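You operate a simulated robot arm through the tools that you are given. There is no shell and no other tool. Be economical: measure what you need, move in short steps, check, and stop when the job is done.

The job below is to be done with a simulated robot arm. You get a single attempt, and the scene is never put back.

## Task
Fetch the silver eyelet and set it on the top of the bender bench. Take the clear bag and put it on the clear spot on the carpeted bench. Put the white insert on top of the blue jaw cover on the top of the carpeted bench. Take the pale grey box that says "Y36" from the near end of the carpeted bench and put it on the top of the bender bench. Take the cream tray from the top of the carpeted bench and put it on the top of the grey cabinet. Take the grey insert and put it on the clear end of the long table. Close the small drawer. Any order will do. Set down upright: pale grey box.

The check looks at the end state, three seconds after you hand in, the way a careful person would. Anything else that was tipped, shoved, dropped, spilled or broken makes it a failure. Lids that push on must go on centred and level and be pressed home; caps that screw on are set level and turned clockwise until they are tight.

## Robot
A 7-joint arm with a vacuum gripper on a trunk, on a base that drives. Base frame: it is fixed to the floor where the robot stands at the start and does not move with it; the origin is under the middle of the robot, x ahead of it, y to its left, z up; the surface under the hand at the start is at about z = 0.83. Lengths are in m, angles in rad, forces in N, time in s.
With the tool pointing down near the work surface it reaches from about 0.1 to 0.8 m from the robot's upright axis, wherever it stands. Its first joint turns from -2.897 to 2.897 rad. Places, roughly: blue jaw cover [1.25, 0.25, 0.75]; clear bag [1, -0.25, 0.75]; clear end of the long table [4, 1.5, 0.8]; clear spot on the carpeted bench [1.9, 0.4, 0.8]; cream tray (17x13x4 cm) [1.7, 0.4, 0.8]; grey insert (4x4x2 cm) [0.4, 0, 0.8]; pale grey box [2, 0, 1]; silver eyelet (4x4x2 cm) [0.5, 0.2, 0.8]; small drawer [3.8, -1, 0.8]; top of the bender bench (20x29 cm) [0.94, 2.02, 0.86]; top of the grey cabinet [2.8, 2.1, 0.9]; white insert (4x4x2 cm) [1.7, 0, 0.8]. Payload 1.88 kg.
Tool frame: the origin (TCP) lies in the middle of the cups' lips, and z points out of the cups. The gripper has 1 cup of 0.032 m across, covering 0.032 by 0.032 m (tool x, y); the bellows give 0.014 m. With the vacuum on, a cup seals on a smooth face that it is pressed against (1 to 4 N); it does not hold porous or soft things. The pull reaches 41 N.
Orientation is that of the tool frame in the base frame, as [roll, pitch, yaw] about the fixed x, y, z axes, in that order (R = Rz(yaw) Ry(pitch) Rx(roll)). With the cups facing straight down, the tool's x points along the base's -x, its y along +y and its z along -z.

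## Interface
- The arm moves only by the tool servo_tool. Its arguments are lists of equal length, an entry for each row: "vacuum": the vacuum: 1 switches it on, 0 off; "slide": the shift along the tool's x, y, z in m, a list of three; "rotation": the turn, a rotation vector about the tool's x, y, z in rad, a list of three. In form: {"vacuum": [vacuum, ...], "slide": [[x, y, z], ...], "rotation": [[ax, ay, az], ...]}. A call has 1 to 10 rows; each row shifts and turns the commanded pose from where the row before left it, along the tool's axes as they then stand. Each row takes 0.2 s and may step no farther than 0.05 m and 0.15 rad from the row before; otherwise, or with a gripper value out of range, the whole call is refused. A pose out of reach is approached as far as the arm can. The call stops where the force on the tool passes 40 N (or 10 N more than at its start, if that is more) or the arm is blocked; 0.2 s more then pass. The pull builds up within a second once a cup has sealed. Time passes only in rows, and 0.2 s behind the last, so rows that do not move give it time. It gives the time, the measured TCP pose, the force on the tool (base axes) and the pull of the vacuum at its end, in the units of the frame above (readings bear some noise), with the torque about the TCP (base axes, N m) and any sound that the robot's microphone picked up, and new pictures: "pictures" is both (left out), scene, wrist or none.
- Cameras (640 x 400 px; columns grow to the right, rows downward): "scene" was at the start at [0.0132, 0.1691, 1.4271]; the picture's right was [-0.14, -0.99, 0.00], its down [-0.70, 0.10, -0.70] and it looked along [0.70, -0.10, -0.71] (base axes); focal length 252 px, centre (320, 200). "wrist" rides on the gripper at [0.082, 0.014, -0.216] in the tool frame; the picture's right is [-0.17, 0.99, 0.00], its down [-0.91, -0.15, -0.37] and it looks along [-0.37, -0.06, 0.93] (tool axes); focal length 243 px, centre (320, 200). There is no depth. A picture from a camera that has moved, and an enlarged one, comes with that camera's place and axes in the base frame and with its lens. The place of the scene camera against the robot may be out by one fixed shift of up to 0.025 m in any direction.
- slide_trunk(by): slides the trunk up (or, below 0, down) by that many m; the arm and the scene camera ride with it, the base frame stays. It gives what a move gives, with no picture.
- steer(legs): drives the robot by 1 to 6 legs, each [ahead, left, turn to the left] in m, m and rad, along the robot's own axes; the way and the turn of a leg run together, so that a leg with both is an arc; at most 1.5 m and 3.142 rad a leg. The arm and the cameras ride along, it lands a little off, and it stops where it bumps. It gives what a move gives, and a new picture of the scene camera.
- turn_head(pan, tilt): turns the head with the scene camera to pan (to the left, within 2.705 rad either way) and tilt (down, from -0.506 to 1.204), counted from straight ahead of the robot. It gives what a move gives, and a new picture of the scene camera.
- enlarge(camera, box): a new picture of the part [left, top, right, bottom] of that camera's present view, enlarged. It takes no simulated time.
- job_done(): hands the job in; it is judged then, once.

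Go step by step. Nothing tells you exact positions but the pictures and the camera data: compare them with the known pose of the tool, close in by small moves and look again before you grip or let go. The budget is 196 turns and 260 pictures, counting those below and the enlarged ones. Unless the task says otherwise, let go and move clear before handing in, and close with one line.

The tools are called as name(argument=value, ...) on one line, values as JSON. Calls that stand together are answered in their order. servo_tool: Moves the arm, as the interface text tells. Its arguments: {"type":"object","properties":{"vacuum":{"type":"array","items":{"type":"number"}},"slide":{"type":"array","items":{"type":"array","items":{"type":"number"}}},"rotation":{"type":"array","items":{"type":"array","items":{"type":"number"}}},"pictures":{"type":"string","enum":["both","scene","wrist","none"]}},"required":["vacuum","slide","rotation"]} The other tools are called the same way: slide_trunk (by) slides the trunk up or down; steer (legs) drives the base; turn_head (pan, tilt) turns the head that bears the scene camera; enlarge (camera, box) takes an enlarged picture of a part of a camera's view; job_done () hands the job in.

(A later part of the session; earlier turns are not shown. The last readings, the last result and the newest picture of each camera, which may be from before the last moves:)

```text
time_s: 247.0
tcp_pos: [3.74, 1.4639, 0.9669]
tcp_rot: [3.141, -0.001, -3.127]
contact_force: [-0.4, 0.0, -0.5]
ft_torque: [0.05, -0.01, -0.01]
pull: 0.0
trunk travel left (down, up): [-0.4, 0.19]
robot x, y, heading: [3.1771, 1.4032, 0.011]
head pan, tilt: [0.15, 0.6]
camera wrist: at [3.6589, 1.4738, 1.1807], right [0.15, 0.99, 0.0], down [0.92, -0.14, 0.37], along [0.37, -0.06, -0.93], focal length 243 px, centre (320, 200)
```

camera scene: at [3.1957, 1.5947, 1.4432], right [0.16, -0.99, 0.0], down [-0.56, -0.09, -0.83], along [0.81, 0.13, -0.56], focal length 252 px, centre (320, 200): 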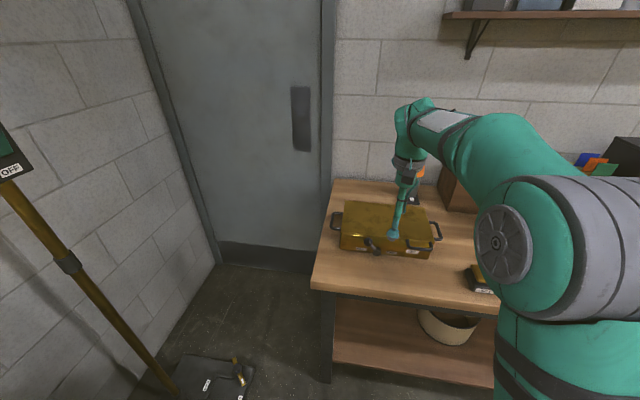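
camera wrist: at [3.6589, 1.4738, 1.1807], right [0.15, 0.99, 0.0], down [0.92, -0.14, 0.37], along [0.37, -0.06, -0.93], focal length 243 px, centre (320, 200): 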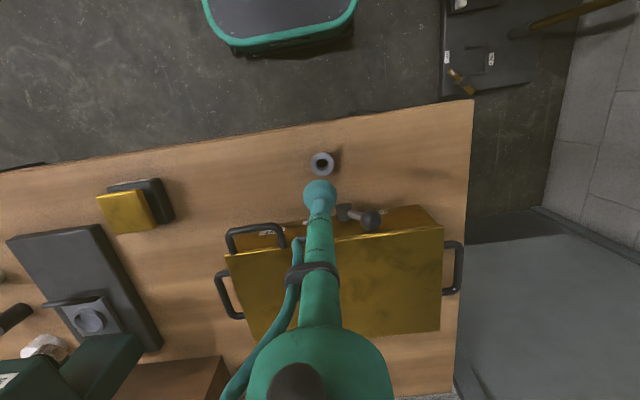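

The grey insert is placed. Next I'll retract and drive round to the right side of the carpeted bench for the white insert.

servo_tool(vacuum=[0, 0, 0, 0, 0], slide=[[0.02, -0.02, -0.04], [0.03, -0.02, -0.03], [0.04, -0.02, -0.02], [0.04, 0, -0.03], [0.03, 0, -0.03]], rotation=[[0, 0, 0], [0, 0, 0], [0, 0, 0], [0, 0, 0], [0, 0, 0]], pictures="none")

steer(legs=[[-0.3, 0, 0], [0, -1.1, 0], [0, -1.1, 0], [0, 0, 1.56], [0, 1.2, 0]])

turn_head(pan=0.2, tilt=0.7)

```text
time_s: 248.2
tcp_pos: [3.5807, 1.4019, 1.1171]
tcp_rot: [-3.141, -0.002, -3.127]
contact_force: [0.1, -0.4, -0.3]
ft_torque: [0.0, 0.01, -0.03]
pull: 0.0
trunk travel left (down, up): [-0.4, 0.19]
robot x, y, heading: [3.1764, 1.4056, 0.017]
head pan, tilt: [0.15, 0.6]
```

```text
time_s: 270.4
tcp_pos: [1.7046, -0.4798, 1.1176]
tcp_rot: [3.14, -0.001, -1.534]
contact_force: [0.6, -0.1, 0.3]
ft_torque: [0.02, 0.02, -0.03]
pull: 0.0
trunk travel left (down, up): [-0.4, 0.19]
robot x, y, heading: [1.713, -0.8838, 1.611]
head pan, tilt: [0.15, 0.6]
camera scene: at [1.5278, -0.8451, 1.4431], right [0.98, 0.19, 0.0], down [0.1, -0.56, -0.83], along [-0.15, 0.81, -0.56], focal length 252 px, centre (320, 200)
```

scene: 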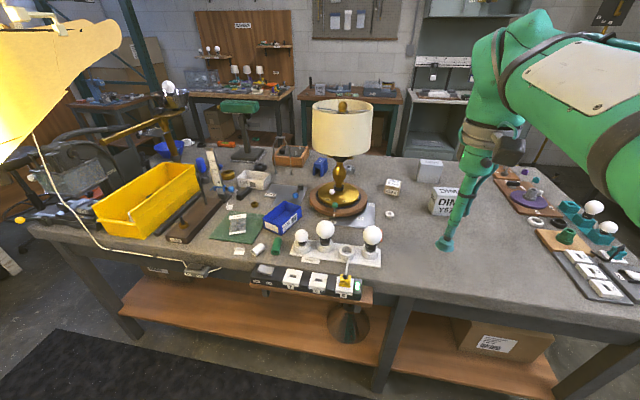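

```text
time_s: 271.1
tcp_pos: [1.7034, -0.4793, 1.1175]
tcp_rot: [3.141, 0.0, -1.536]
contact_force: [-1.0, 0.2, 0.0]
ft_torque: [0.02, 0.05, 0.03]
pull: 0.1
trunk travel left (down, up): [-0.4, 0.19]
robot x, y, heading: [1.7146, -0.8828, 1.609]
head pan, tilt: [0.201, 0.7]
camera scene: at [1.5242, -0.8494, 1.4345], right [0.97, 0.23, 0.0], down [0.15, -0.63, -0.77], along [-0.18, 0.74, -0.64], focal length 252 px, centre (320, 200)
```

scene: 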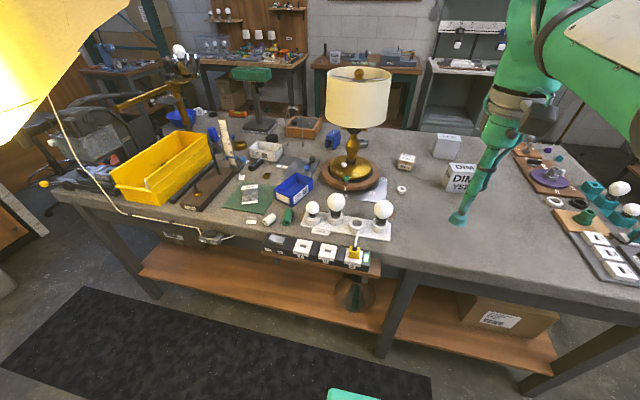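

The lamp shade (x≈1.43±0.13) leaves a small gap to the white insert at (1.663, −0.03). I'll move closer, keeping to the right of it.

steer(legs=[[0.13, -0.04, -0.03]])

servo_tool(vacuum=[0, 0, 0, 0, 0, 0], slide=[[-0.045, 0, 0.015], [-0.045, 0, 0.015], [-0.045, 0.01, 0.01], [-0.045, 0.01, 0.01], [-0.045, 0.01, 0.01], [-0.03, 0.01, 0]], rotation=[[0, 0, 0], [0, 0, 0], [0, 0, 0], [0, 0, 0], [0, 0, 0], [0, 0, 0]])

```text
time_s: 272.4
tcp_pos: [1.7511, -0.3497, 1.117]
tcp_rot: [-3.14, -0.003, -1.558]
contact_force: [0.1, 0.1, -0.2]
ft_torque: [0.03, -0.01, 0.01]
pull: 0.1
trunk travel left (down, up): [-0.4, 0.19]
robot x, y, heading: [1.7522, -0.7527, 1.577]
head pan, tilt: [0.201, 0.7]
camera scene: at [1.5623, -0.7133, 1.4345], right [0.98, 0.21, 0.0], down [0.13, -0.63, -0.76], along [-0.16, 0.75, -0.64], focal length 252 px, centre (320, 200)
```

scene: 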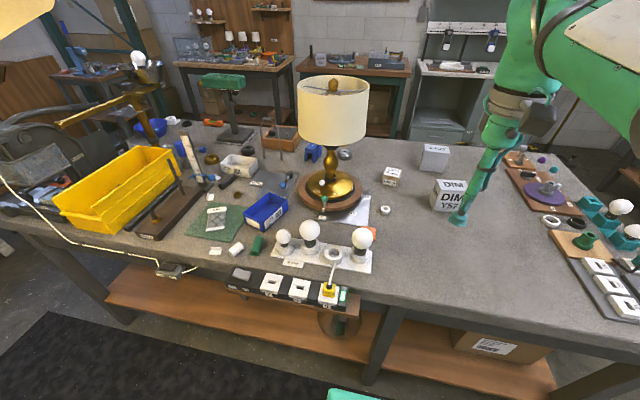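

```text
time_s: 273.8
tcp_pos: [1.7079, -0.0929, 1.0569]
tcp_rot: [3.141, -0.002, -1.563]
contact_force: [0.1, 0.7, -0.1]
ft_torque: [0.01, -0.01, 0.0]
pull: 0.0
trunk travel left (down, up): [-0.4, 0.19]
robot x, y, heading: [1.7507, -0.7543, 1.575]
head pan, tilt: [0.201, 0.7]
camera scene: at [1.5624, -0.713, 1.4345], right [0.98, 0.21, 0.0], down [0.13, -0.63, -0.76], along [-0.16, 0.75, -0.64], focal length 252 px, centre (320, 200)
camera wrist: at [1.6971, -0.1768, 1.2706], right [-0.99, 0.16, 0.0], down [0.14, 0.92, 0.37], along [0.06, 0.37, -0.93], focal length 243 px, centre (320, 200)
```

scene: 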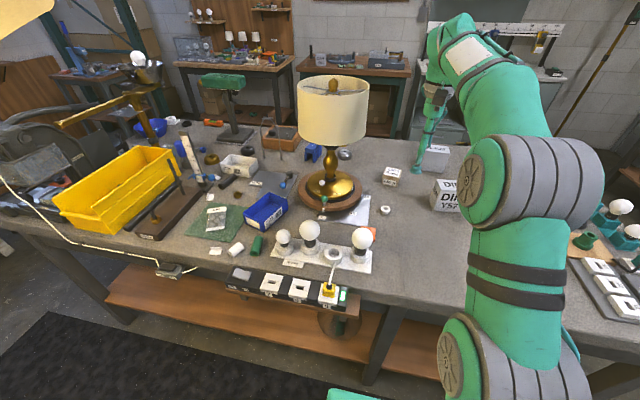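
wrist: 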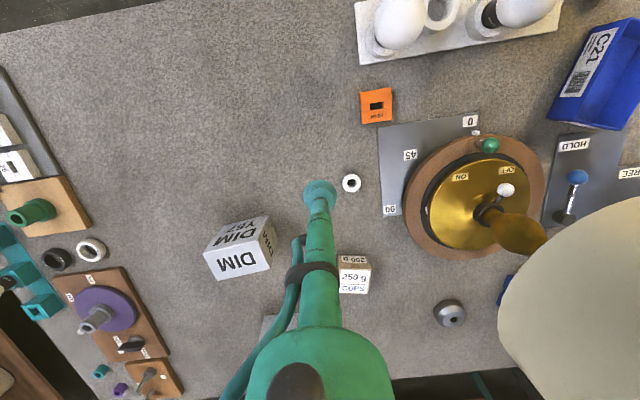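

White insert at (1.663, −0.033). I'll move over it and descend.

servo_tool(vacuum=[0, 0, 0, 0, 0, 0], slide=[[-0.03, 0.022, 0.02], [-0.03, 0.023, 0.02], [0, 0, 0.045], [0, 0, 0.04], [0, 0, 0.03], [0, 0, 0.015]], rotation=[[0, 0, 0], [0, 0, 0], [0, 0, 0], [0, 0, 0], [0, 0, 0], [0, 0, 0]], pictures="none")

enlarge(camera="wrist", box=[240, 130, 400, 230])

enlarge(camera="scene", box=[300, 60, 480, 260])

```text
time_s: 275.2
tcp_pos: [1.6641, -0.0344, 0.8854]
tcp_rot: [3.141, -0.001, -1.562]
contact_force: [-0.1, 0.3, 0.8]
ft_torque: [-0.01, -0.01, 0.0]
pull: 0.0
trunk travel left (down, up): [-0.4, 0.19]
robot x, y, heading: [1.7512, -0.7516, 1.584]
head pan, tilt: [0.201, 0.7]
```

```text
4.00 times, centred on (320, 180) of wrist
camera zoom: at [1.652, -0.1179, 1.0994], right [-0.99, 0.16, 0.0], down [0.14, 0.92, 0.37], along [0.06, 0.37, -0.93], focal length 970 px, centre (320, 280)
```

zoom: 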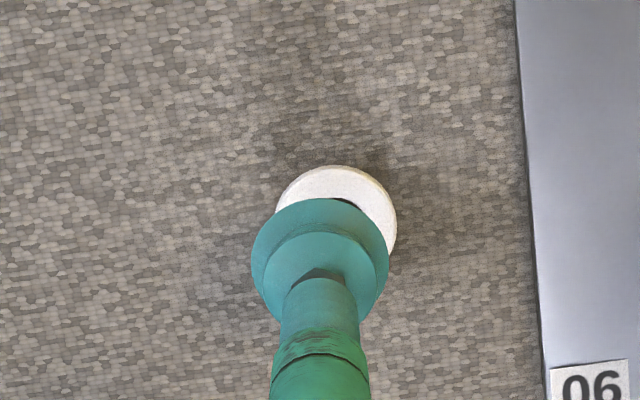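

```text
2.00 times, centred on (390, 160) of scene
camera zoom: at [1.5624, -0.7131, 1.4345], right [0.98, 0.21, 0.0], down [0.13, -0.63, -0.76], along [-0.16, 0.75, -0.64], focal length 503 px, centre (180, 280)
```

zoom: 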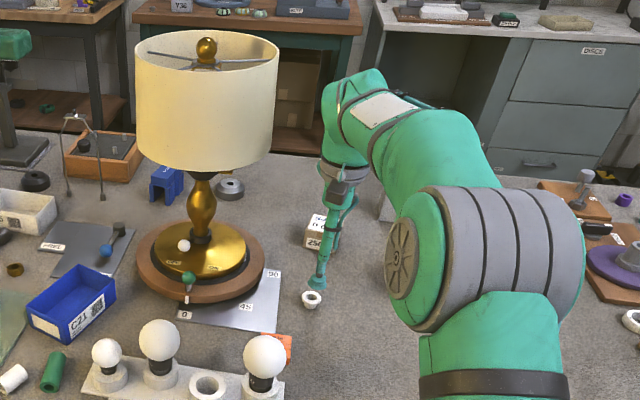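

servo_tool(vacuum=[0, 1, 1, 1, 1, 1, 1], slide=[[0, 0.002, 0.016], [0, 0, 0.007], [0, 0, 0.005], [0, 0, 0.004], [0, 0, 0.003], [0, 0, 0.002], [0, 0, 0]], rotation=[[0, 0, 0], [0, 0, 0], [0, 0, 0], [0, 0, 0], [0, 0, 0], [0, 0, 0], [0, 0, 0]], pictures="none")

```text
time_s: 276.8
tcp_pos: [1.6623, -0.0344, 0.85]
tcp_rot: [-3.141, -0.002, -1.561]
contact_force: [0.2, 0.3, 0.4]
ft_torque: [0.04, 0.0, -0.02]
pull: 0.1
trunk travel left (down, up): [-0.4, 0.19]
robot x, y, heading: [1.7523, -0.7521, 1.578]
head pan, tilt: [0.201, 0.7]
```

servo_tool(vacuum=[1, 1, 1, 1, 1], slide=[[0, 0, 0.003], [0, 0, 0.003], [0, 0, 0.002], [0, 0, 0], [0, 0, 0]], rotation=[[0, 0, 0], [0, 0, 0], [0, 0, 0], [0, 0, 0], [0, 0, 0]], pictures="none")

```text
time_s: 278.0
tcp_pos: [1.6609, -0.0337, 0.8432]
tcp_rot: [3.14, 0.004, -1.56]
contact_force: [-1.0, 2.3, 21.5]
ft_torque: [0.22, 0.11, 0.02]
pull: 40.4
trunk travel left (down, up): [-0.4, 0.19]
robot x, y, heading: [1.7536, -0.7523, 1.583]
head pan, tilt: [0.201, 0.7]
```

Sealed. I'll lift and retract away from the lamp.

servo_tool(vacuum=[1, 1, 1, 1, 1, 1, 1, 1], slide=[[0, 0, -0.01], [0, 0, -0.03], [0, 0, -0.05], [0, -0.02, -0.04], [0.02, -0.02, -0.04], [0.04, 0, -0.03], [0.04, 0, -0.03], [0.04, 0, -0.03]], rotation=[[0, 0, 0], [0, 0, 0], [0, 0, 0], [0, 0, 0], [0, 0, 0], [0, 0, 0], [0, 0, 0], [0, 0, 0]], pictures="wrist")

```text
time_s: 279.8
tcp_pos: [1.7037, -0.176, 1.1023]
tcp_rot: [-3.141, -0.001, -1.561]
contact_force: [0.3, 1.2, -0.4]
ft_torque: [0.1, 0.04, 0.0]
pull: 40.7
trunk travel left (down, up): [-0.4, 0.19]
robot x, y, heading: [1.7488, -0.75, 1.576]
head pan, tilt: [0.201, 0.7]
camera wrist: at [1.692, -0.2592, 1.3163], right [-0.99, 0.16, 0.0], down [0.14, 0.92, 0.37], along [0.06, 0.37, -0.93], focal length 243 px, centre (320, 200)
```

wrist: 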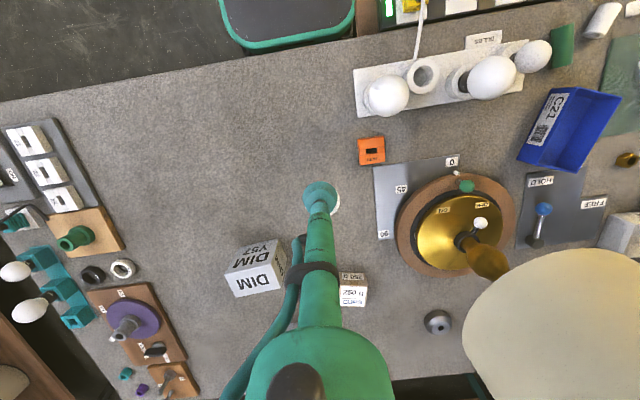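

The white insert is held. I'll drive round the far end to the bench's left side, near the jaw cover.

steer(legs=[[-0.1, 0, 0], [0, -1.15, 0], [1.0, 0, 0], [0.95, 0, 0], [0, 0, 1.57], [1.45, 0, 0]])

steer(legs=[[0, 0, 1.57]])

turn_head(pan=0, tilt=0.7)

```text
time_s: 306.1
tcp_pos: [0.8417, 1.1256, 1.1007]
tcp_rot: [-3.141, 0.002, -0.032]
contact_force: [0.8, 0.8, 0.2]
ft_torque: [-0.02, 0.06, 0.01]
pull: 40.5
trunk travel left (down, up): [-0.4, 0.19]
robot x, y, heading: [1.4213, 1.1471, 3.11]
head pan, tilt: [0.201, 0.7]
camera scene: at [1.3842, 0.985, 1.4345], right [-0.17, 0.99, 0.0], down [0.63, 0.11, -0.77], along [-0.75, -0.13, -0.64], focal length 252 px, centre (320, 200)
```

scene: 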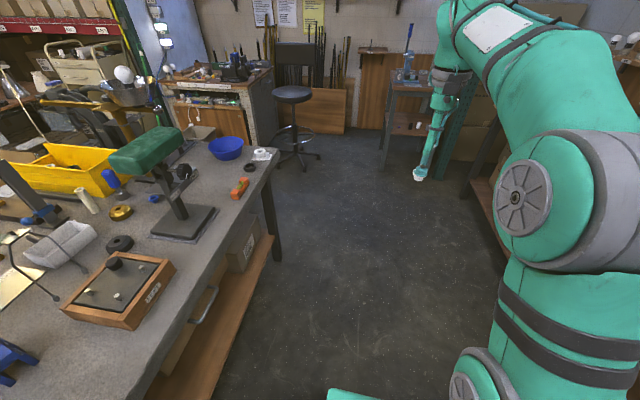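

```text
time_s: 310.3
tcp_pos: [1.4375, 0.5704, 1.1008]
tcp_rot: [-3.141, 0.002, 1.53]
contact_force: [1.0, -0.1, -0.1]
ft_torque: [-0.09, 0.0, -0.03]
pull: 40.6
trunk travel left (down, up): [-0.4, 0.19]
robot x, y, heading: [1.4181, 1.1498, -1.61]
head pan, tilt: [0.201, 0.7]
camera scene: at [1.5927, 1.1343, 1.4345], right [-0.99, -0.16, 0.0], down [-0.1, 0.64, -0.77], along [0.12, -0.76, -0.64], focal length 252 px, centre (320, 200)
```

scene: 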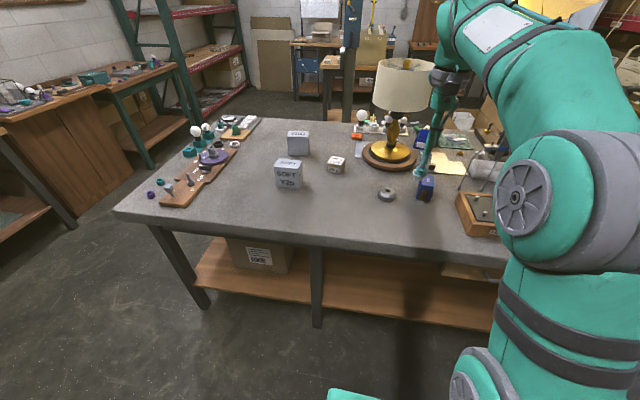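

```text
time_s: 311.1
tcp_pos: [1.4377, 0.5702, 1.1013]
tcp_rot: [3.141, 0.002, 1.531]
contact_force: [-0.6, -0.6, -0.3]
ft_torque: [-0.06, 0.0, 0.05]
pull: 40.0
trunk travel left (down, up): [-0.4, 0.19]
robot x, y, heading: [1.4224, 1.1477, -1.614]
head pan, tilt: [0.0, 0.7]
camera scene: at [1.5758, 1.1333, 1.4345], right [-1.0, 0.04, 0.0], down [0.03, 0.64, -0.77], along [-0.03, -0.76, -0.64], focal length 252 px, centre (320, 200)
```

scene: 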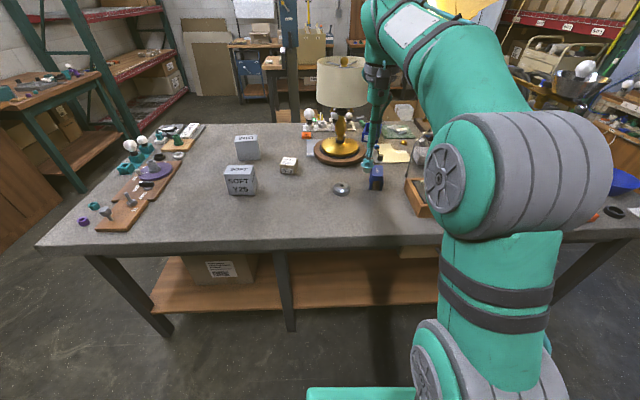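

enlarge(camera="wrist", box=[0, 0, 640, 400])

enlarge(camera="scene", box=[320, 130, 440, 220])

```text
1.00 times, centred on (320, 200) of wrist (not enlarged: the box is as wide or as high as the picture)
camera zoom: at [1.456, 0.6502, 1.3163], right [0.98, -0.21, 0.0], down [-0.19, -0.91, 0.37], along [-0.08, -0.37, -0.93], focal length 243 px, centre (320, 200)
```

zoom: 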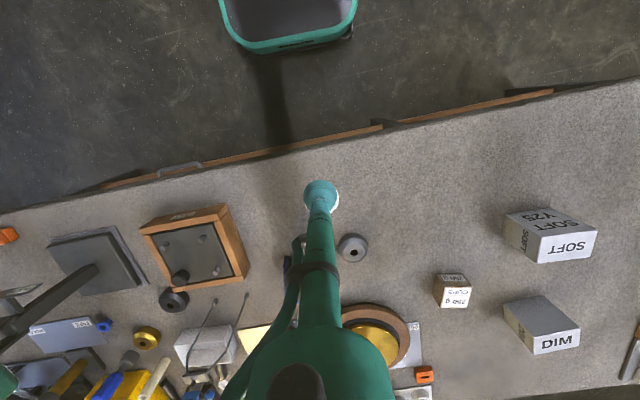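

```text
4.44 times, centred on (380, 175) of scene
camera zoom: at [1.5758, 1.1333, 1.4345], right [-1.0, 0.04, 0.0], down [0.03, 0.64, -0.77], along [-0.03, -0.76, -0.64], focal length 1118 px, centre (53, 311)
```

zoom: 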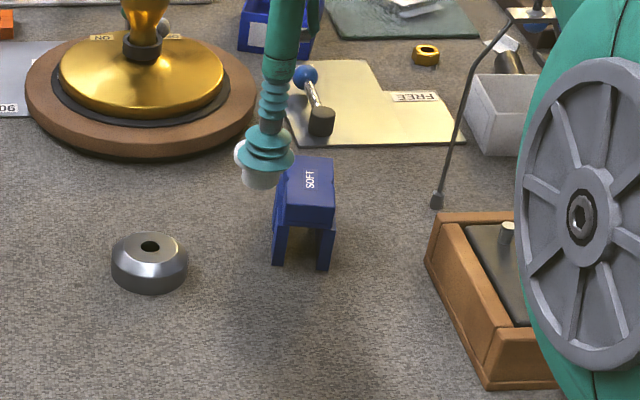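

The blue saddle-shaped jaw cover ("SOFT") is at about (1.34, 0.32). I'll move closer and view it under the cup.

steer(legs=[[0.13, 0, 0.03]])

servo_tool(vacuum=[1, 1, 1, 1], slide=[[-0.03, -0.025, 0], [-0.03, -0.025, 0], [-0.03, -0.025, 0], [-0.015, -0.02, 0.03]], rotation=[[0, 0, 0], [0, 0, 0], [0, 0, 0], [0, 0, 0]], pictures="wrist")

enlarge(camera="wrist", box=[220, 90, 420, 215])

```text
time_s: 312.4
tcp_pos: [1.4505, 0.4392, 1.1026]
tcp_rot: [-3.141, -0.001, 1.56]
contact_force: [-0.1, -0.2, -0.1]
ft_torque: [-0.07, 0.01, 0.03]
pull: 41.1
trunk travel left (down, up): [-0.4, 0.19]
robot x, y, heading: [1.4167, 1.0133, -1.577]
head pan, tilt: [0.0, 0.7]
camera scene: at [1.5731, 1.0055, 1.4345], right [-1.0, 0.01, 0.0], down [0.01, 0.64, -0.77], along [-0.01, -0.76, -0.64], focal length 252 px, centre (320, 200)
```

scene: 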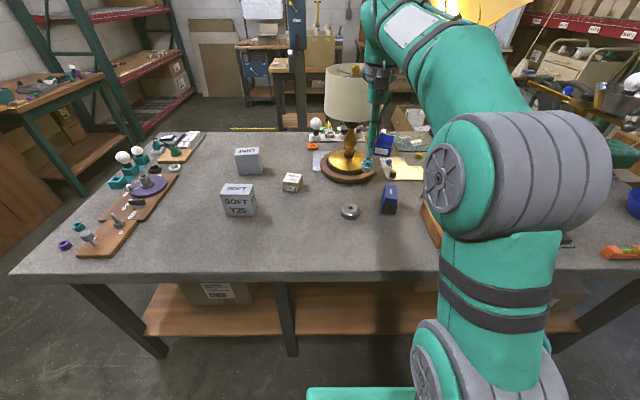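

```text
time_s: 313.4
tcp_pos: [1.3573, 0.3331, 1.0699]
tcp_rot: [-3.141, 0.0, 1.56]
contact_force: [0.1, 0.4, -0.3]
ft_torque: [-0.1, 0.03, 0.0]
pull: 40.9
trunk travel left (down, up): [-0.4, 0.19]
robot x, y, heading: [1.4185, 1.0149, -1.583]
head pan, tilt: [0.0, 0.7]
camera wrist: at [1.3723, 0.4144, 1.2849], right [0.98, -0.18, 0.0], down [-0.16, -0.91, 0.37], along [-0.07, -0.37, -0.93], focal length 243 px, centre (320, 200)
```

wrist: 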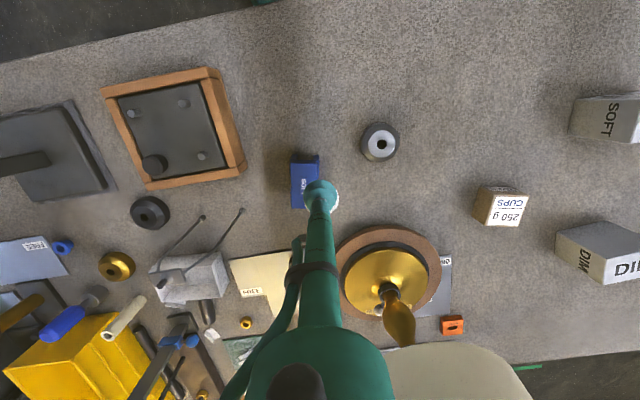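

```text
3.20 times, centred on (320, 152) of wrist
camera zoom: at [1.3723, 0.4144, 1.2849], right [0.98, -0.18, 0.0], down [-0.16, -0.91, 0.37], along [-0.07, -0.37, -0.93], focal length 776 px, centre (320, 352)
```

zoom: 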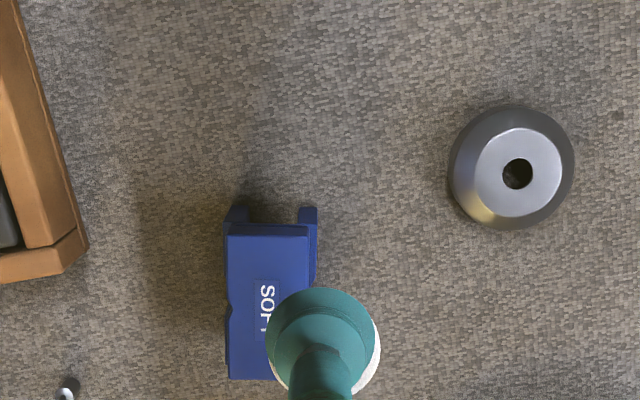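

The cover's top is about 4.4×8 cm, centred near (1.32, 0.287), top z≈0.88. I'll move above it.

servo_tool(vacuum=[1, 1, 1, 1], slide=[[-0.015, -0.02, 0.04], [-0.015, -0.017, 0.04], [-0.016, 0, 0.02], [0, 0, 0.02]], rotation=[[0, 0, 0], [0, 0, 0], [0, 0, 0], [0, 0, 0]], pictures="none")

enlarge(camera="wrist", box=[220, 100, 420, 225])

enlarge(camera="scene", box=[330, 140, 450, 230])

```text
time_s: 314.4
tcp_pos: [1.3198, 0.2877, 0.9499]
tcp_rot: [3.142, -0.001, 1.562]
contact_force: [-0.5, -1.2, 0.2]
ft_torque: [-0.09, -0.03, -0.01]
pull: 41.0
trunk travel left (down, up): [-0.4, 0.19]
robot x, y, heading: [1.4168, 1.0181, -1.582]
head pan, tilt: [0.0, 0.7]
```

```text
3.20 times, centred on (320, 162) of wrist
camera zoom: at [1.3348, 0.3678, 1.1645], right [0.98, -0.18, 0.0], down [-0.16, -0.91, 0.37], along [-0.07, -0.37, -0.93], focal length 776 px, centre (320, 320)
```

zoom: 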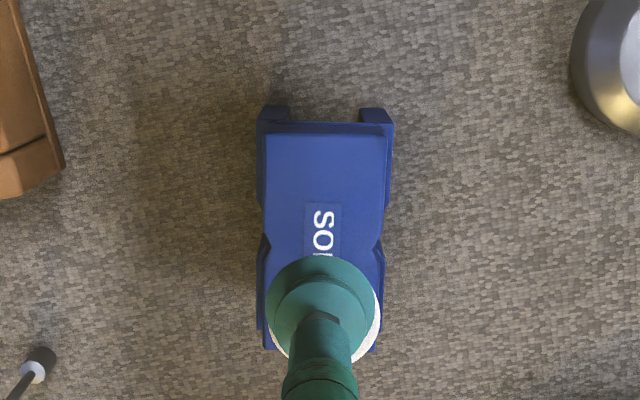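

```text
4.44 times, centred on (390, 185) of scene
camera zoom: at [1.5731, 1.0053, 1.4345], right [-1.0, 0.01, 0.0], down [0.01, 0.64, -0.76], along [-0.01, -0.76, -0.64], focal length 1118 px, centre (9, 267)
```

zoom: 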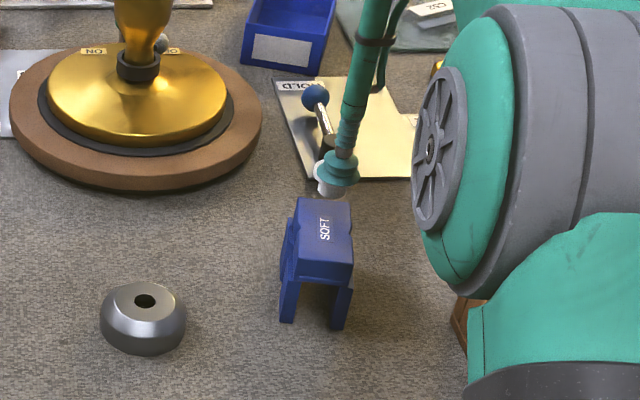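

The cup is centred over the cover. I'll lower gently.

servo_tool(vacuum=[1, 1, 1, 1, 1, 1, 1, 1], slide=[[0, 0, 0.02], [0, 0, 0.01], [0, 0, 0.005], [0, 0, 0.003], [0, 0, 0.002], [0, 0, 0.002], [0, 0, 0.002], [0, 0, 0]], rotation=[[0, 0, 0], [0, 0, 0], [0, 0, 0], [0, 0, 0], [0, 0, 0], [0, 0, 0], [0, 0, 0], [0, 0, 0]], pictures="none")

enlarge(camera="scene", box=[370, 160, 430, 220])

```text
time_s: 316.2
tcp_pos: [1.3176, 0.2897, 0.9098]
tcp_rot: [-3.141, 0.005, 1.56]
contact_force: [2.7, -7.9, 30.6]
ft_torque: [-0.28, -0.07, 0.03]
pull: 41.1
trunk travel left (down, up): [-0.4, 0.19]
robot x, y, heading: [1.4125, 1.0144, -1.58]
head pan, tilt: [0.0, 0.7]
```

```text
6.67 times, centred on (400, 190) of scene
camera zoom: at [1.5737, 1.007, 1.4346], right [-1.0, 0.01, 0.0], down [0.01, 0.64, -0.77], along [-0.01, -0.77, -0.64], focal length 1677 px, centre (-213, 267)
```

zoom: 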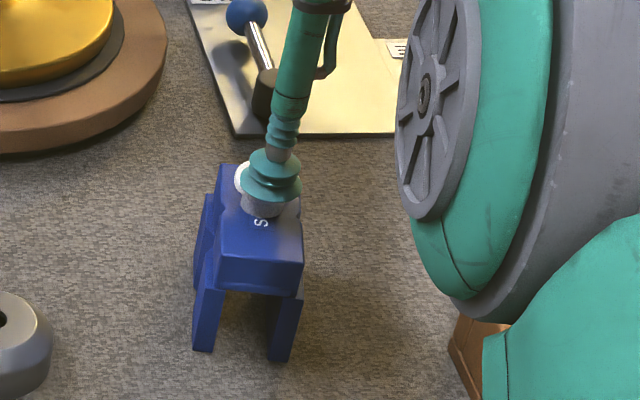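

It has contact with the cover's top. I'll ease off and release.

servo_tool(vacuum=[1, 1, 0, 0, 0, 0, 0, 0, 0], slide=[[0, 0, -0.002], [0, 0, -0.0015], [0, 0, 0], [0, 0, 0], [0, 0, 0], [0, 0, -0.01], [0, 0, -0.03], [0, 0, -0.05], [0, 0, -0.05]], rotation=[[0, 0, 0], [0, 0, 0], [0, 0, 0], [0, 0, 0], [0, 0, 0], [0, 0, 0], [0, 0, 0], [0, 0, 0], [0, 0, 0]], pictures="none")

enlarge(camera="scene", box=[370, 160, 430, 220])

enlarge(camera="wrist", box=[220, 100, 420, 225])

```text
time_s: 318.2
tcp_pos: [1.3154, 0.2857, 1.0483]
tcp_rot: [-3.132, -0.003, 1.568]
contact_force: [0.3, -0.3, -0.7]
ft_torque: [0.09, 0.17, -0.04]
pull: 0.1
trunk travel left (down, up): [-0.4, 0.19]
robot x, y, heading: [1.4177, 1.0175, -1.58]
head pan, tilt: [0.0, 0.7]
```

```text
6.67 times, centred on (400, 190) of scene
camera zoom: at [1.5727, 1.0028, 1.4343], right [-1.0, 0.01, 0.0], down [0.01, 0.65, -0.76], along [-0.01, -0.76, -0.65], focal length 1677 px, centre (-213, 267)
```

zoom: 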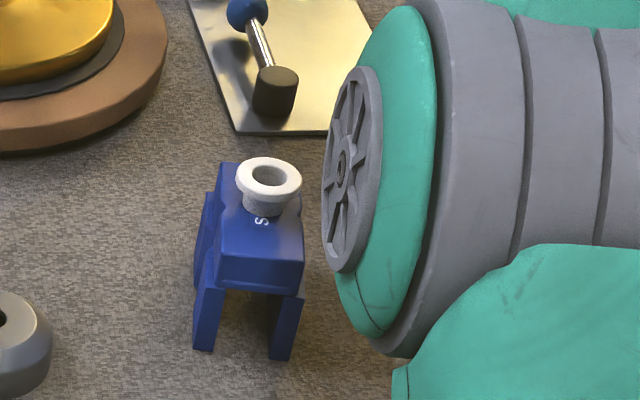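

```text
3.20 times, centred on (320, 162) of wrist
camera zoom: at [1.3319, 0.3651, 1.2626], right [0.99, -0.17, -0.01], down [-0.15, -0.92, 0.37], along [-0.07, -0.37, -0.93], focal length 776 px, centre (320, 320)
```

zoom: 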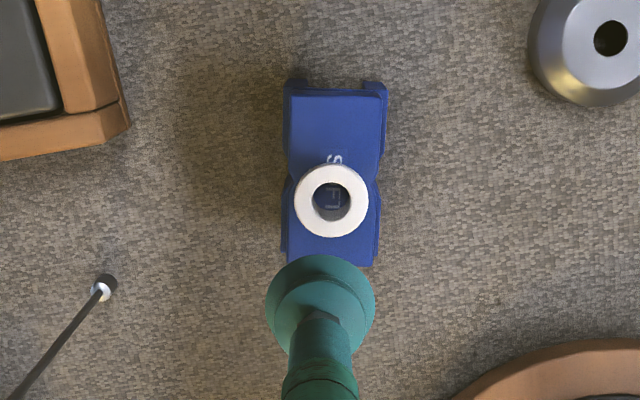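

The white insert sits upright on the jaw cover. The clear bag is last: I'll retract, then drive round to the right side near x≈1.3.

servo_tool(vacuum=[0, 0, 0, 0, 0, 0], slide=[[0.04, 0, -0.02], [0.045, 0.02, -0.02], [0.045, 0.02, 0], [0.045, 0.02, 0], [0.045, 0.02, 0], [0.045, 0.02, 0]], rotation=[[0, 0, 0], [0, 0, 0], [0, 0, 0], [0, 0, 0], [0, 0, 0], [0, 0, 0]], pictures="none")

steer(legs=[[-0.13, 0, 0], [0, 0, 1.575], [1.45, 0, 0], [0, -1.0, 0], [0, -0.95, 0]])

```text
refused: row 2 steps farther than a row can; nothing moved
```

```text
time_s: 339.2
tcp_pos: [3.5859, -0.8993, 1.0523]
tcp_rot: [-3.14, 0.0, -3.135]
contact_force: [-0.4, 0.3, 0.5]
ft_torque: [-0.01, 0.0, 0.01]
pull: 0.1
trunk travel left (down, up): [-0.4, 0.19]
robot x, y, heading: [2.8559, -0.8121, 0.005]
head pan, tilt: [0.0, 0.7]
camera scene: at [2.8755, -0.6313, 1.4345], right [0.0, -1.0, 0.0], down [-0.64, 0.0, -0.76], along [0.76, 0.0, -0.64], focal length 252 px, centre (320, 200)
```

scene: 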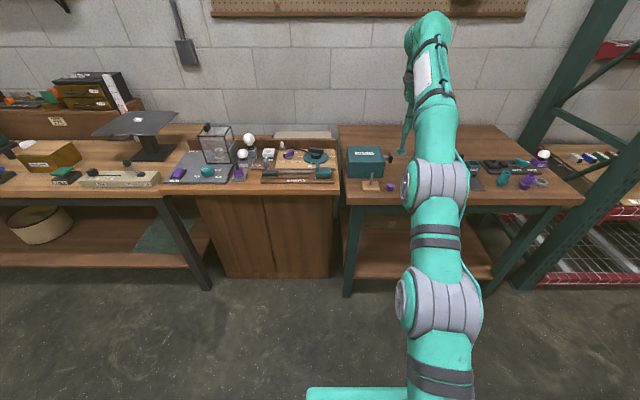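

The retract was refused, but the drive went cleanly with no bump, and things look undisturbed. I'll retract the arm now and continue.

servo_tool(vacuum=[0, 0, 0, 0, 0, 0, 0, 0], slide=[[0.03, 0, -0.03], [0.035, 0.01, -0.03], [0.045, 0.015, 0], [0.045, 0.015, 0], [0.045, 0.015, 0], [0.045, 0.015, 0], [0.045, 0.015, 0], [0.04, 0, 0]], rotation=[[0, 0, 0], [0, 0, 0], [0, 0, 0], [0, 0, 0], [0, 0, 0], [0, 0, 0], [0, 0, 0], [0, 0, 0]], pictures="none")

steer(legs=[[0, -0.05, 1.565], [0, 1.3, 0]])

turn_head(pan=0.5, tilt=0.3)

```text
time_s: 341.0
tcp_pos: [3.254, -0.8188, 1.1145]
tcp_rot: [-3.141, -0.001, -3.135]
contact_force: [0.2, -0.3, 0.5]
ft_torque: [0.01, 0.02, -0.01]
pull: 0.0
trunk travel left (down, up): [-0.4, 0.19]
robot x, y, heading: [2.8619, -0.8134, 0.002]
head pan, tilt: [0.0, 0.7]
```

```text
time_s: 351.4
tcp_pos: [1.5765, -0.4868, 1.1141]
tcp_rot: [3.141, -0.001, -1.531]
contact_force: [0.7, 0.3, 0.5]
ft_torque: [0.03, 0.03, 0.05]
pull: 0.0
trunk travel left (down, up): [-0.4, 0.19]
robot x, y, heading: [1.5808, -0.8831, 1.615]
head pan, tilt: [0.0, 0.7]
camera scene: at [1.4115, -0.8489, 1.4345], right [1.0, 0.04, 0.0], down [0.03, -0.64, -0.76], along [-0.03, 0.76, -0.64], focal length 252 px, centre (320, 200)
```

scene: 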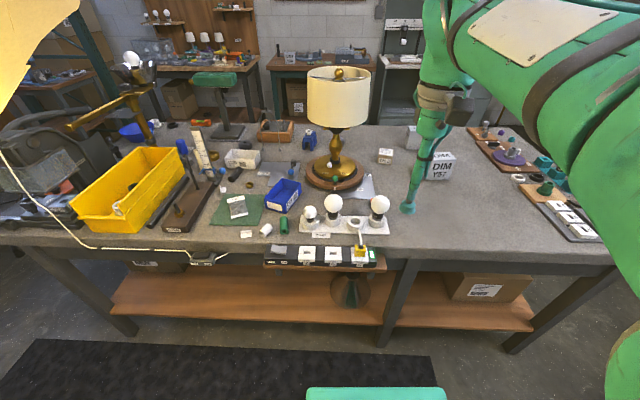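

```text
time_s: 352.4
tcp_pos: [1.5775, -0.487, 1.1131]
tcp_rot: [3.141, 0.001, -1.53]
contact_force: [-0.2, -0.1, 1.0]
ft_torque: [0.01, 0.0, 0.01]
pull: 0.1
trunk travel left (down, up): [-0.4, 0.19]
robot x, y, heading: [1.5786, -0.8793, 1.615]
head pan, tilt: [0.499, 0.3]
camera scene: at [1.3669, -0.8536, 1.4705], right [0.86, 0.51, 0.0], down [0.15, -0.25, -0.96], along [-0.49, 0.82, -0.3], focal length 252 px, centre (320, 200)
```

scene: 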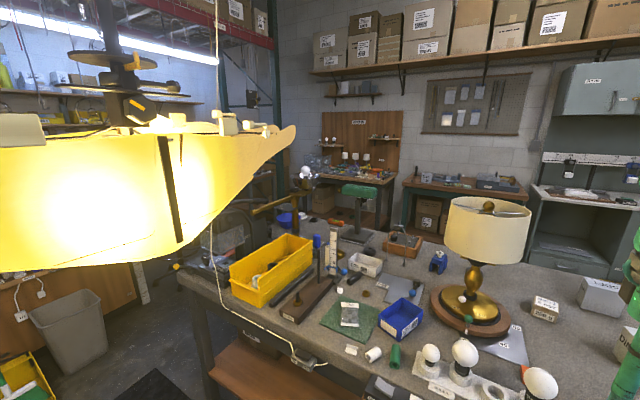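

The yellow hood lamp's nearest tip is about (0.8, −0.12, 1.44), so I'll stay at x≥1.05. I'll move to x≈1.33 and look at the bag.

steer(legs=[[0.08, 0.24, -0.03]])

servo_tool(vacuum=[0, 0, 0, 0, 0, 0], slide=[[-0.03, 0.035, 0], [-0.03, 0.035, 0], [-0.03, 0.035, 0], [-0.03, 0.035, 0], [-0.03, 0.035, 0], [-0.03, 0.02, 0]], rotation=[[0, 0, 0], [0, 0, 0], [0, 0, 0], [0, 0, 0], [0, 0, 0], [0, 0, 0]], pictures="wrist")

turn_head(pan=0.15, tilt=0.75)

```text
time_s: 354.2
tcp_pos: [1.3498, -0.4124, 1.1146]
tcp_rot: [3.141, 0.0, -1.56]
contact_force: [0.7, 0.8, -0.4]
ft_torque: [-0.01, -0.02, 0.02]
pull: 0.0
trunk travel left (down, up): [-0.4, 0.19]
robot x, y, heading: [1.3399, -0.8114, 1.579]
head pan, tilt: [0.499, 0.3]
camera scene: at [1.1279, -0.7724, 1.4706], right [0.87, 0.49, 0.0], down [0.14, -0.26, -0.96], along [-0.47, 0.83, -0.3], focal length 252 px, centre (320, 200)
```

scene: 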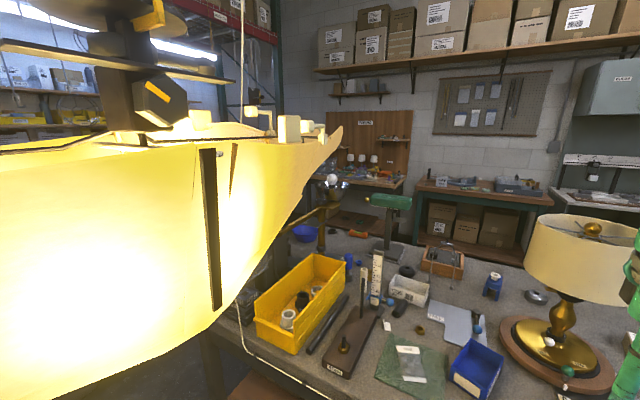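

```text
time_s: 355.6
tcp_pos: [1.1516, -0.2342, 1.1133]
tcp_rot: [3.14, -0.002, -1.561]
contact_force: [0.1, 0.6, 0.1]
ft_torque: [0.03, 0.03, 0.01]
pull: 0.0
trunk travel left (down, up): [-0.4, 0.19]
robot x, y, heading: [1.3441, -0.8109, 1.581]
head pan, tilt: [0.499, 0.3]
camera wrist: at [1.14, -0.3175, 1.3278], right [-0.99, 0.16, 0.0], down [0.14, 0.92, 0.37], along [0.06, 0.37, -0.93], focal length 243 px, centre (320, 200)
```

wrist: 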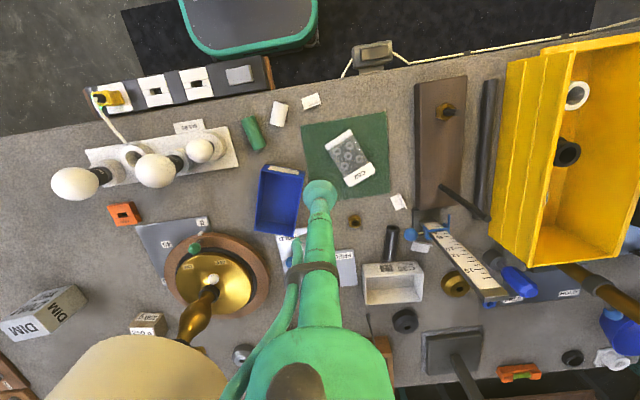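

```text
time_s: 356.5
tcp_pos: [1.1534, -0.2338, 1.1138]
tcp_rot: [-3.139, 0.002, -1.562]
contact_force: [0.5, -1.1, 0.2]
ft_torque: [0.0, 0.0, -0.01]
pull: 0.0
trunk travel left (down, up): [-0.4, 0.19]
robot x, y, heading: [1.3437, -0.8084, 1.575]
head pan, tilt: [0.15, 0.75]
camera scene: at [1.16, -0.772, 1.4303], right [0.99, 0.16, 0.0], down [0.11, -0.67, -0.73], along [-0.12, 0.72, -0.68], focal length 252 px, centre (320, 200)
```

scene: 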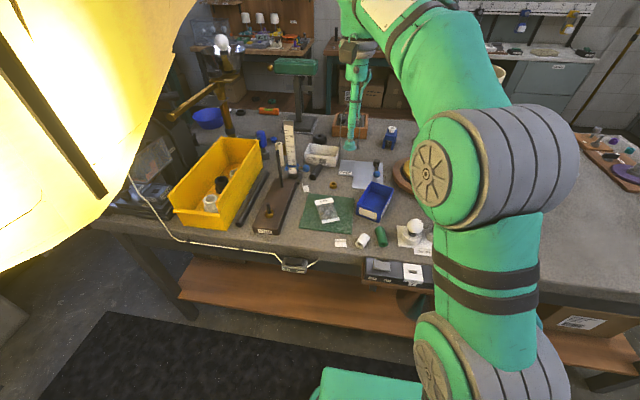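

enlarge(camera="wrist", box=[290, 90, 410, 210])

enlarge(camera="scene", box=[280, 170, 380, 250])

```text
3.33 times, centred on (350, 150) of wrist
camera zoom: at [1.1406, -0.3179, 1.3279], right [-0.99, 0.16, 0.0], down [0.14, 0.92, 0.37], along [0.06, 0.37, -0.93], focal length 809 px, centre (220, 367)
```

zoom: 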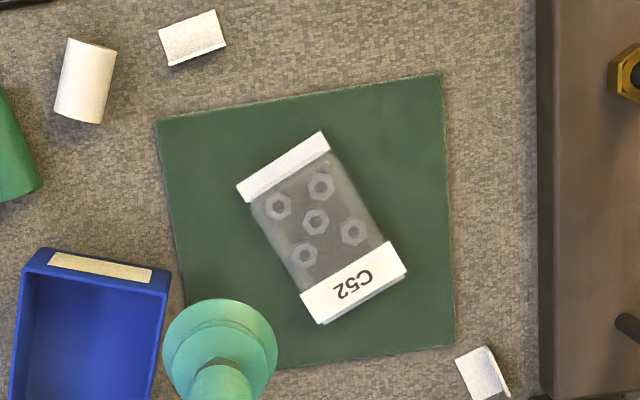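

```text
5.00 times, centred on (330, 210) of scene
camera zoom: at [1.16, -0.772, 1.4303], right [0.99, 0.16, 0.0], down [0.11, -0.67, -0.73], along [-0.12, 0.72, -0.68], focal length 1258 px, centre (270, 150)
```

zoom: 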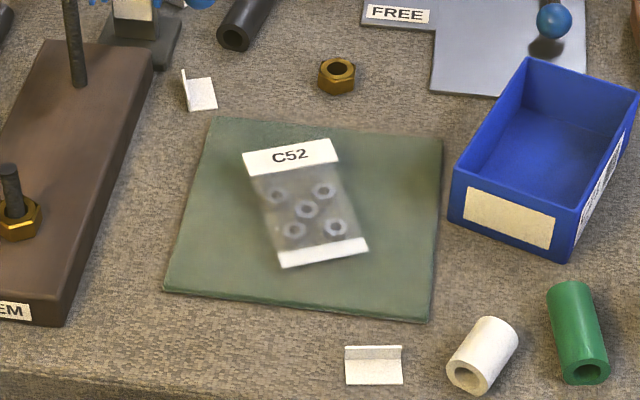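

The bag (C52, with nuts) lies flat on the green mat, centred near (1.097, −0.205). I'll go over it.

servo_tool(vacuum=[0, 0, 0, 0, 0, 0, 0], slide=[[-0.014, 0.028, 0], [-0.015, 0.028, 0], [0, 0, 0.05], [0, 0, 0.05], [0, 0, 0.05], [0, 0, 0.05], [0, 0, 0.035]], rotation=[[0, 0, 0], [0, 0, 0], [0, 0, 0], [0, 0, 0], [0, 0, 0], [0, 0, 0], [0, 0, 0]], pictures="none")

enlarge(camera="wrist", box=[220, 100, 420, 225])

enlarge(camera="scene", box=[280, 170, 380, 250])

```text
time_s: 358.1
tcp_pos: [1.0967, -0.2073, 0.8808]
tcp_rot: [3.137, 0.0, -1.56]
contact_force: [0.5, -0.7, 0.3]
ft_torque: [0.04, -0.01, -0.01]
pull: 0.0
trunk travel left (down, up): [-0.4, 0.19]
robot x, y, heading: [1.3435, -0.8088, 1.581]
head pan, tilt: [0.15, 0.75]
```

```text
3.20 times, centred on (320, 162) of wrist
camera zoom: at [1.0849, -0.2912, 1.0943], right [-0.99, 0.16, 0.0], down [0.14, 0.92, 0.37], along [0.06, 0.37, -0.93], focal length 776 px, centre (320, 320)
```

zoom: 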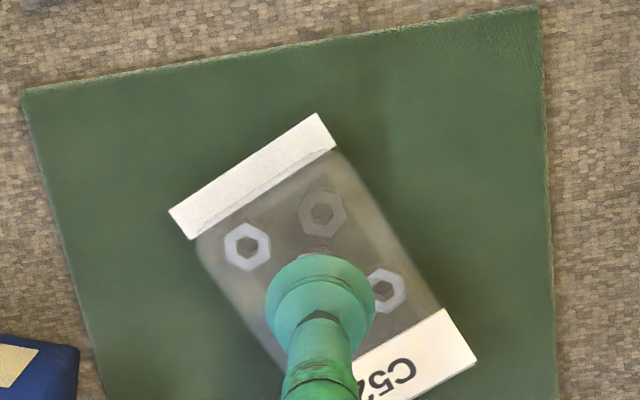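

```text
5.00 times, centred on (330, 210) of scene
camera zoom: at [1.16, -0.772, 1.4303], right [0.99, 0.16, 0.0], down [0.11, -0.67, -0.73], along [-0.12, 0.72, -0.68], focal length 1258 px, centre (270, 150)
```

zoom: 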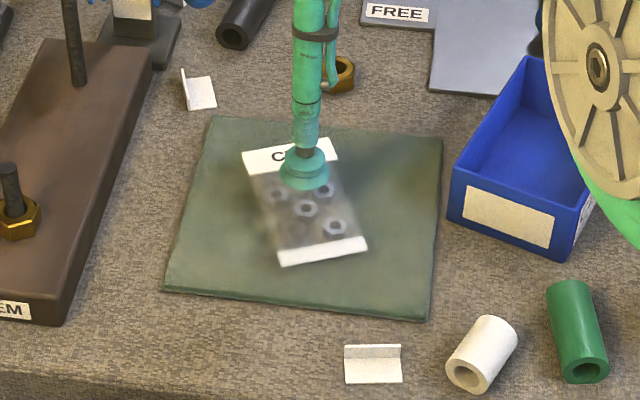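

servo_tool(vacuum=[0, 1, 1, 1, 1, 1, 1, 1, 1], slide=[[0, 0, 0.015], [0, 0, 0.006], [0, 0, 0.005], [0, 0, 0.004], [0, 0, 0.004], [0, 0, 0.003], [0, 0, 0.002], [0, 0, 0], [0, 0, 0]], rotation=[[0, 0, 0], [0, 0, 0], [0, 0, 0], [0, 0, 0], [0, 0, 0], [0, 0, 0], [0, 0, 0], [0, 0, 0], [0, 0, 0]], pictures="none")

```text
time_s: 360.1
tcp_pos: [1.0947, -0.2063, 0.8417]
tcp_rot: [3.14, 0.004, -1.559]
contact_force: [-2.3, 1.8, 28.3]
ft_torque: [-0.01, -0.07, -0.01]
pull: 40.9
trunk travel left (down, up): [-0.4, 0.19]
robot x, y, heading: [1.3441, -0.8087, 1.581]
head pan, tilt: [0.15, 0.75]
```

Sealed. I'll lift gently and check.

servo_tool(vacuum=[1, 1, 1, 1, 1, 1, 1, 1, 1], slide=[[0, 0, -0.01], [0, 0, -0.03], [0, 0, -0.04], [0, 0, -0.05], [0, 0, -0.05], [0, 0, -0.05], [0.02, -0.03, -0.02], [0.03, -0.035, 0], [0.03, -0.035, 0]], rotation=[[0, 0, 0], [0, 0, 0], [0, 0, 0], [0, 0, 0], [0, 0, 0], [0, 0, 0], [0, 0, 0], [0, 0, 0], [0, 0, 0]])

```text
time_s: 362.1
tcp_pos: [1.1958, -0.2851, 1.0924]
tcp_rot: [3.141, -0.003, -1.562]
contact_force: [-0.2, 0.5, -1.2]
ft_torque: [-0.06, -0.05, 0.05]
pull: 40.4
trunk travel left (down, up): [-0.4, 0.19]
robot x, y, heading: [1.3437, -0.8104, 1.581]
head pan, tilt: [0.15, 0.75]
camera scene: at [1.1599, -0.7721, 1.4302], right [0.99, 0.16, 0.0], down [0.11, -0.67, -0.73], along [-0.12, 0.72, -0.68], focal length 252 px, centre (320, 200)
camera wrist: at [1.185, -0.3687, 1.307], right [-0.99, 0.16, 0.0], down [0.14, 0.92, 0.37], along [0.06, 0.37, -0.93], focal length 243 px, centre (320, 200)
```

scene: 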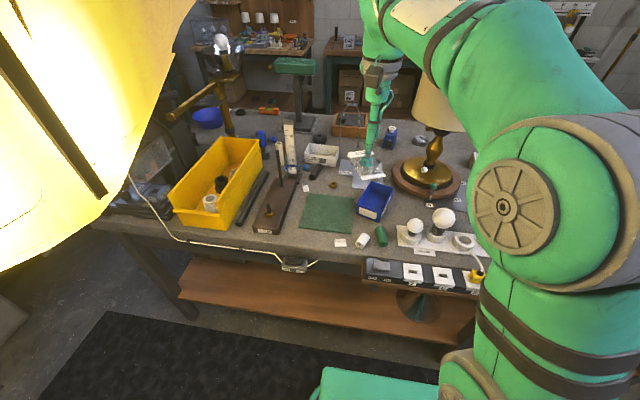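
wrist: 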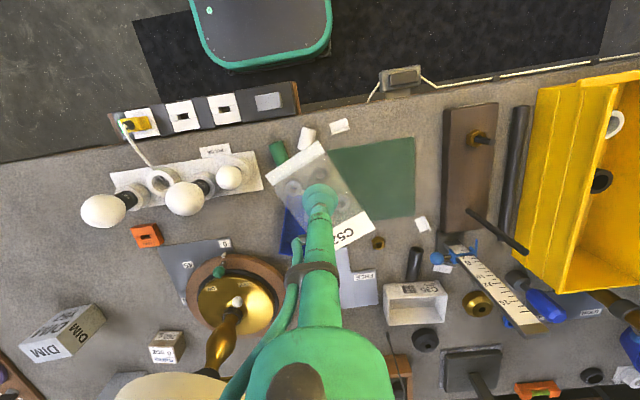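

The bag is held. I'll back away from the bench, then drive round to the left side near (1.92, 1.1).

steer(legs=[[-0.16, 0, 0], [0, -1.5, 0], [1.0, 0, 0], [1.05, 0, 0], [0, 0, 1.57], [0.9, 0, 0]])

turn_head(pan=0.4, tilt=0.6)

```text
time_s: 388.4
tcp_pos: [1.3783, 0.9316, 1.092]
tcp_rot: [3.141, -0.002, 0.011]
contact_force: [0.0, -0.4, -1.1]
ft_torque: [0.04, 0.03, -0.02]
pull: 40.2
trunk travel left (down, up): [-0.4, 0.19]
robot x, y, heading: [1.9049, 1.0778, -3.13]
head pan, tilt: [0.15, 0.75]
camera scene: at [1.8747, 0.9198, 1.4302], right [-0.16, 0.99, 0.0], down [0.67, 0.11, -0.73], along [-0.72, -0.12, -0.68], focal length 252 px, centre (320, 200)
```

scene: 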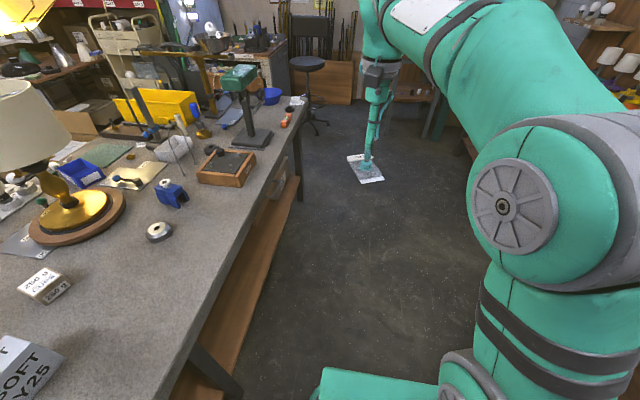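

```text
time_s: 389.2
tcp_pos: [1.3781, 0.9332, 1.0919]
tcp_rot: [3.141, 0.0, 0.01]
contact_force: [-0.1, -0.5, -1.3]
ft_torque: [0.0, -0.05, 0.02]
pull: 41.1
trunk travel left (down, up): [-0.4, 0.19]
robot x, y, heading: [1.8995, 1.0786, -3.13]
head pan, tilt: [0.4, 0.6]
camera scene: at [1.8753, 0.8978, 1.4431], right [-0.4, 0.92, 0.0], down [0.52, 0.23, -0.82], along [-0.76, -0.33, -0.57], focal length 252 px, centre (320, 200)
```

scene: 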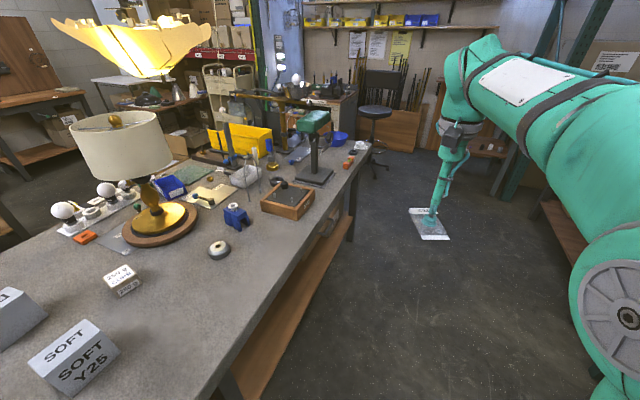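

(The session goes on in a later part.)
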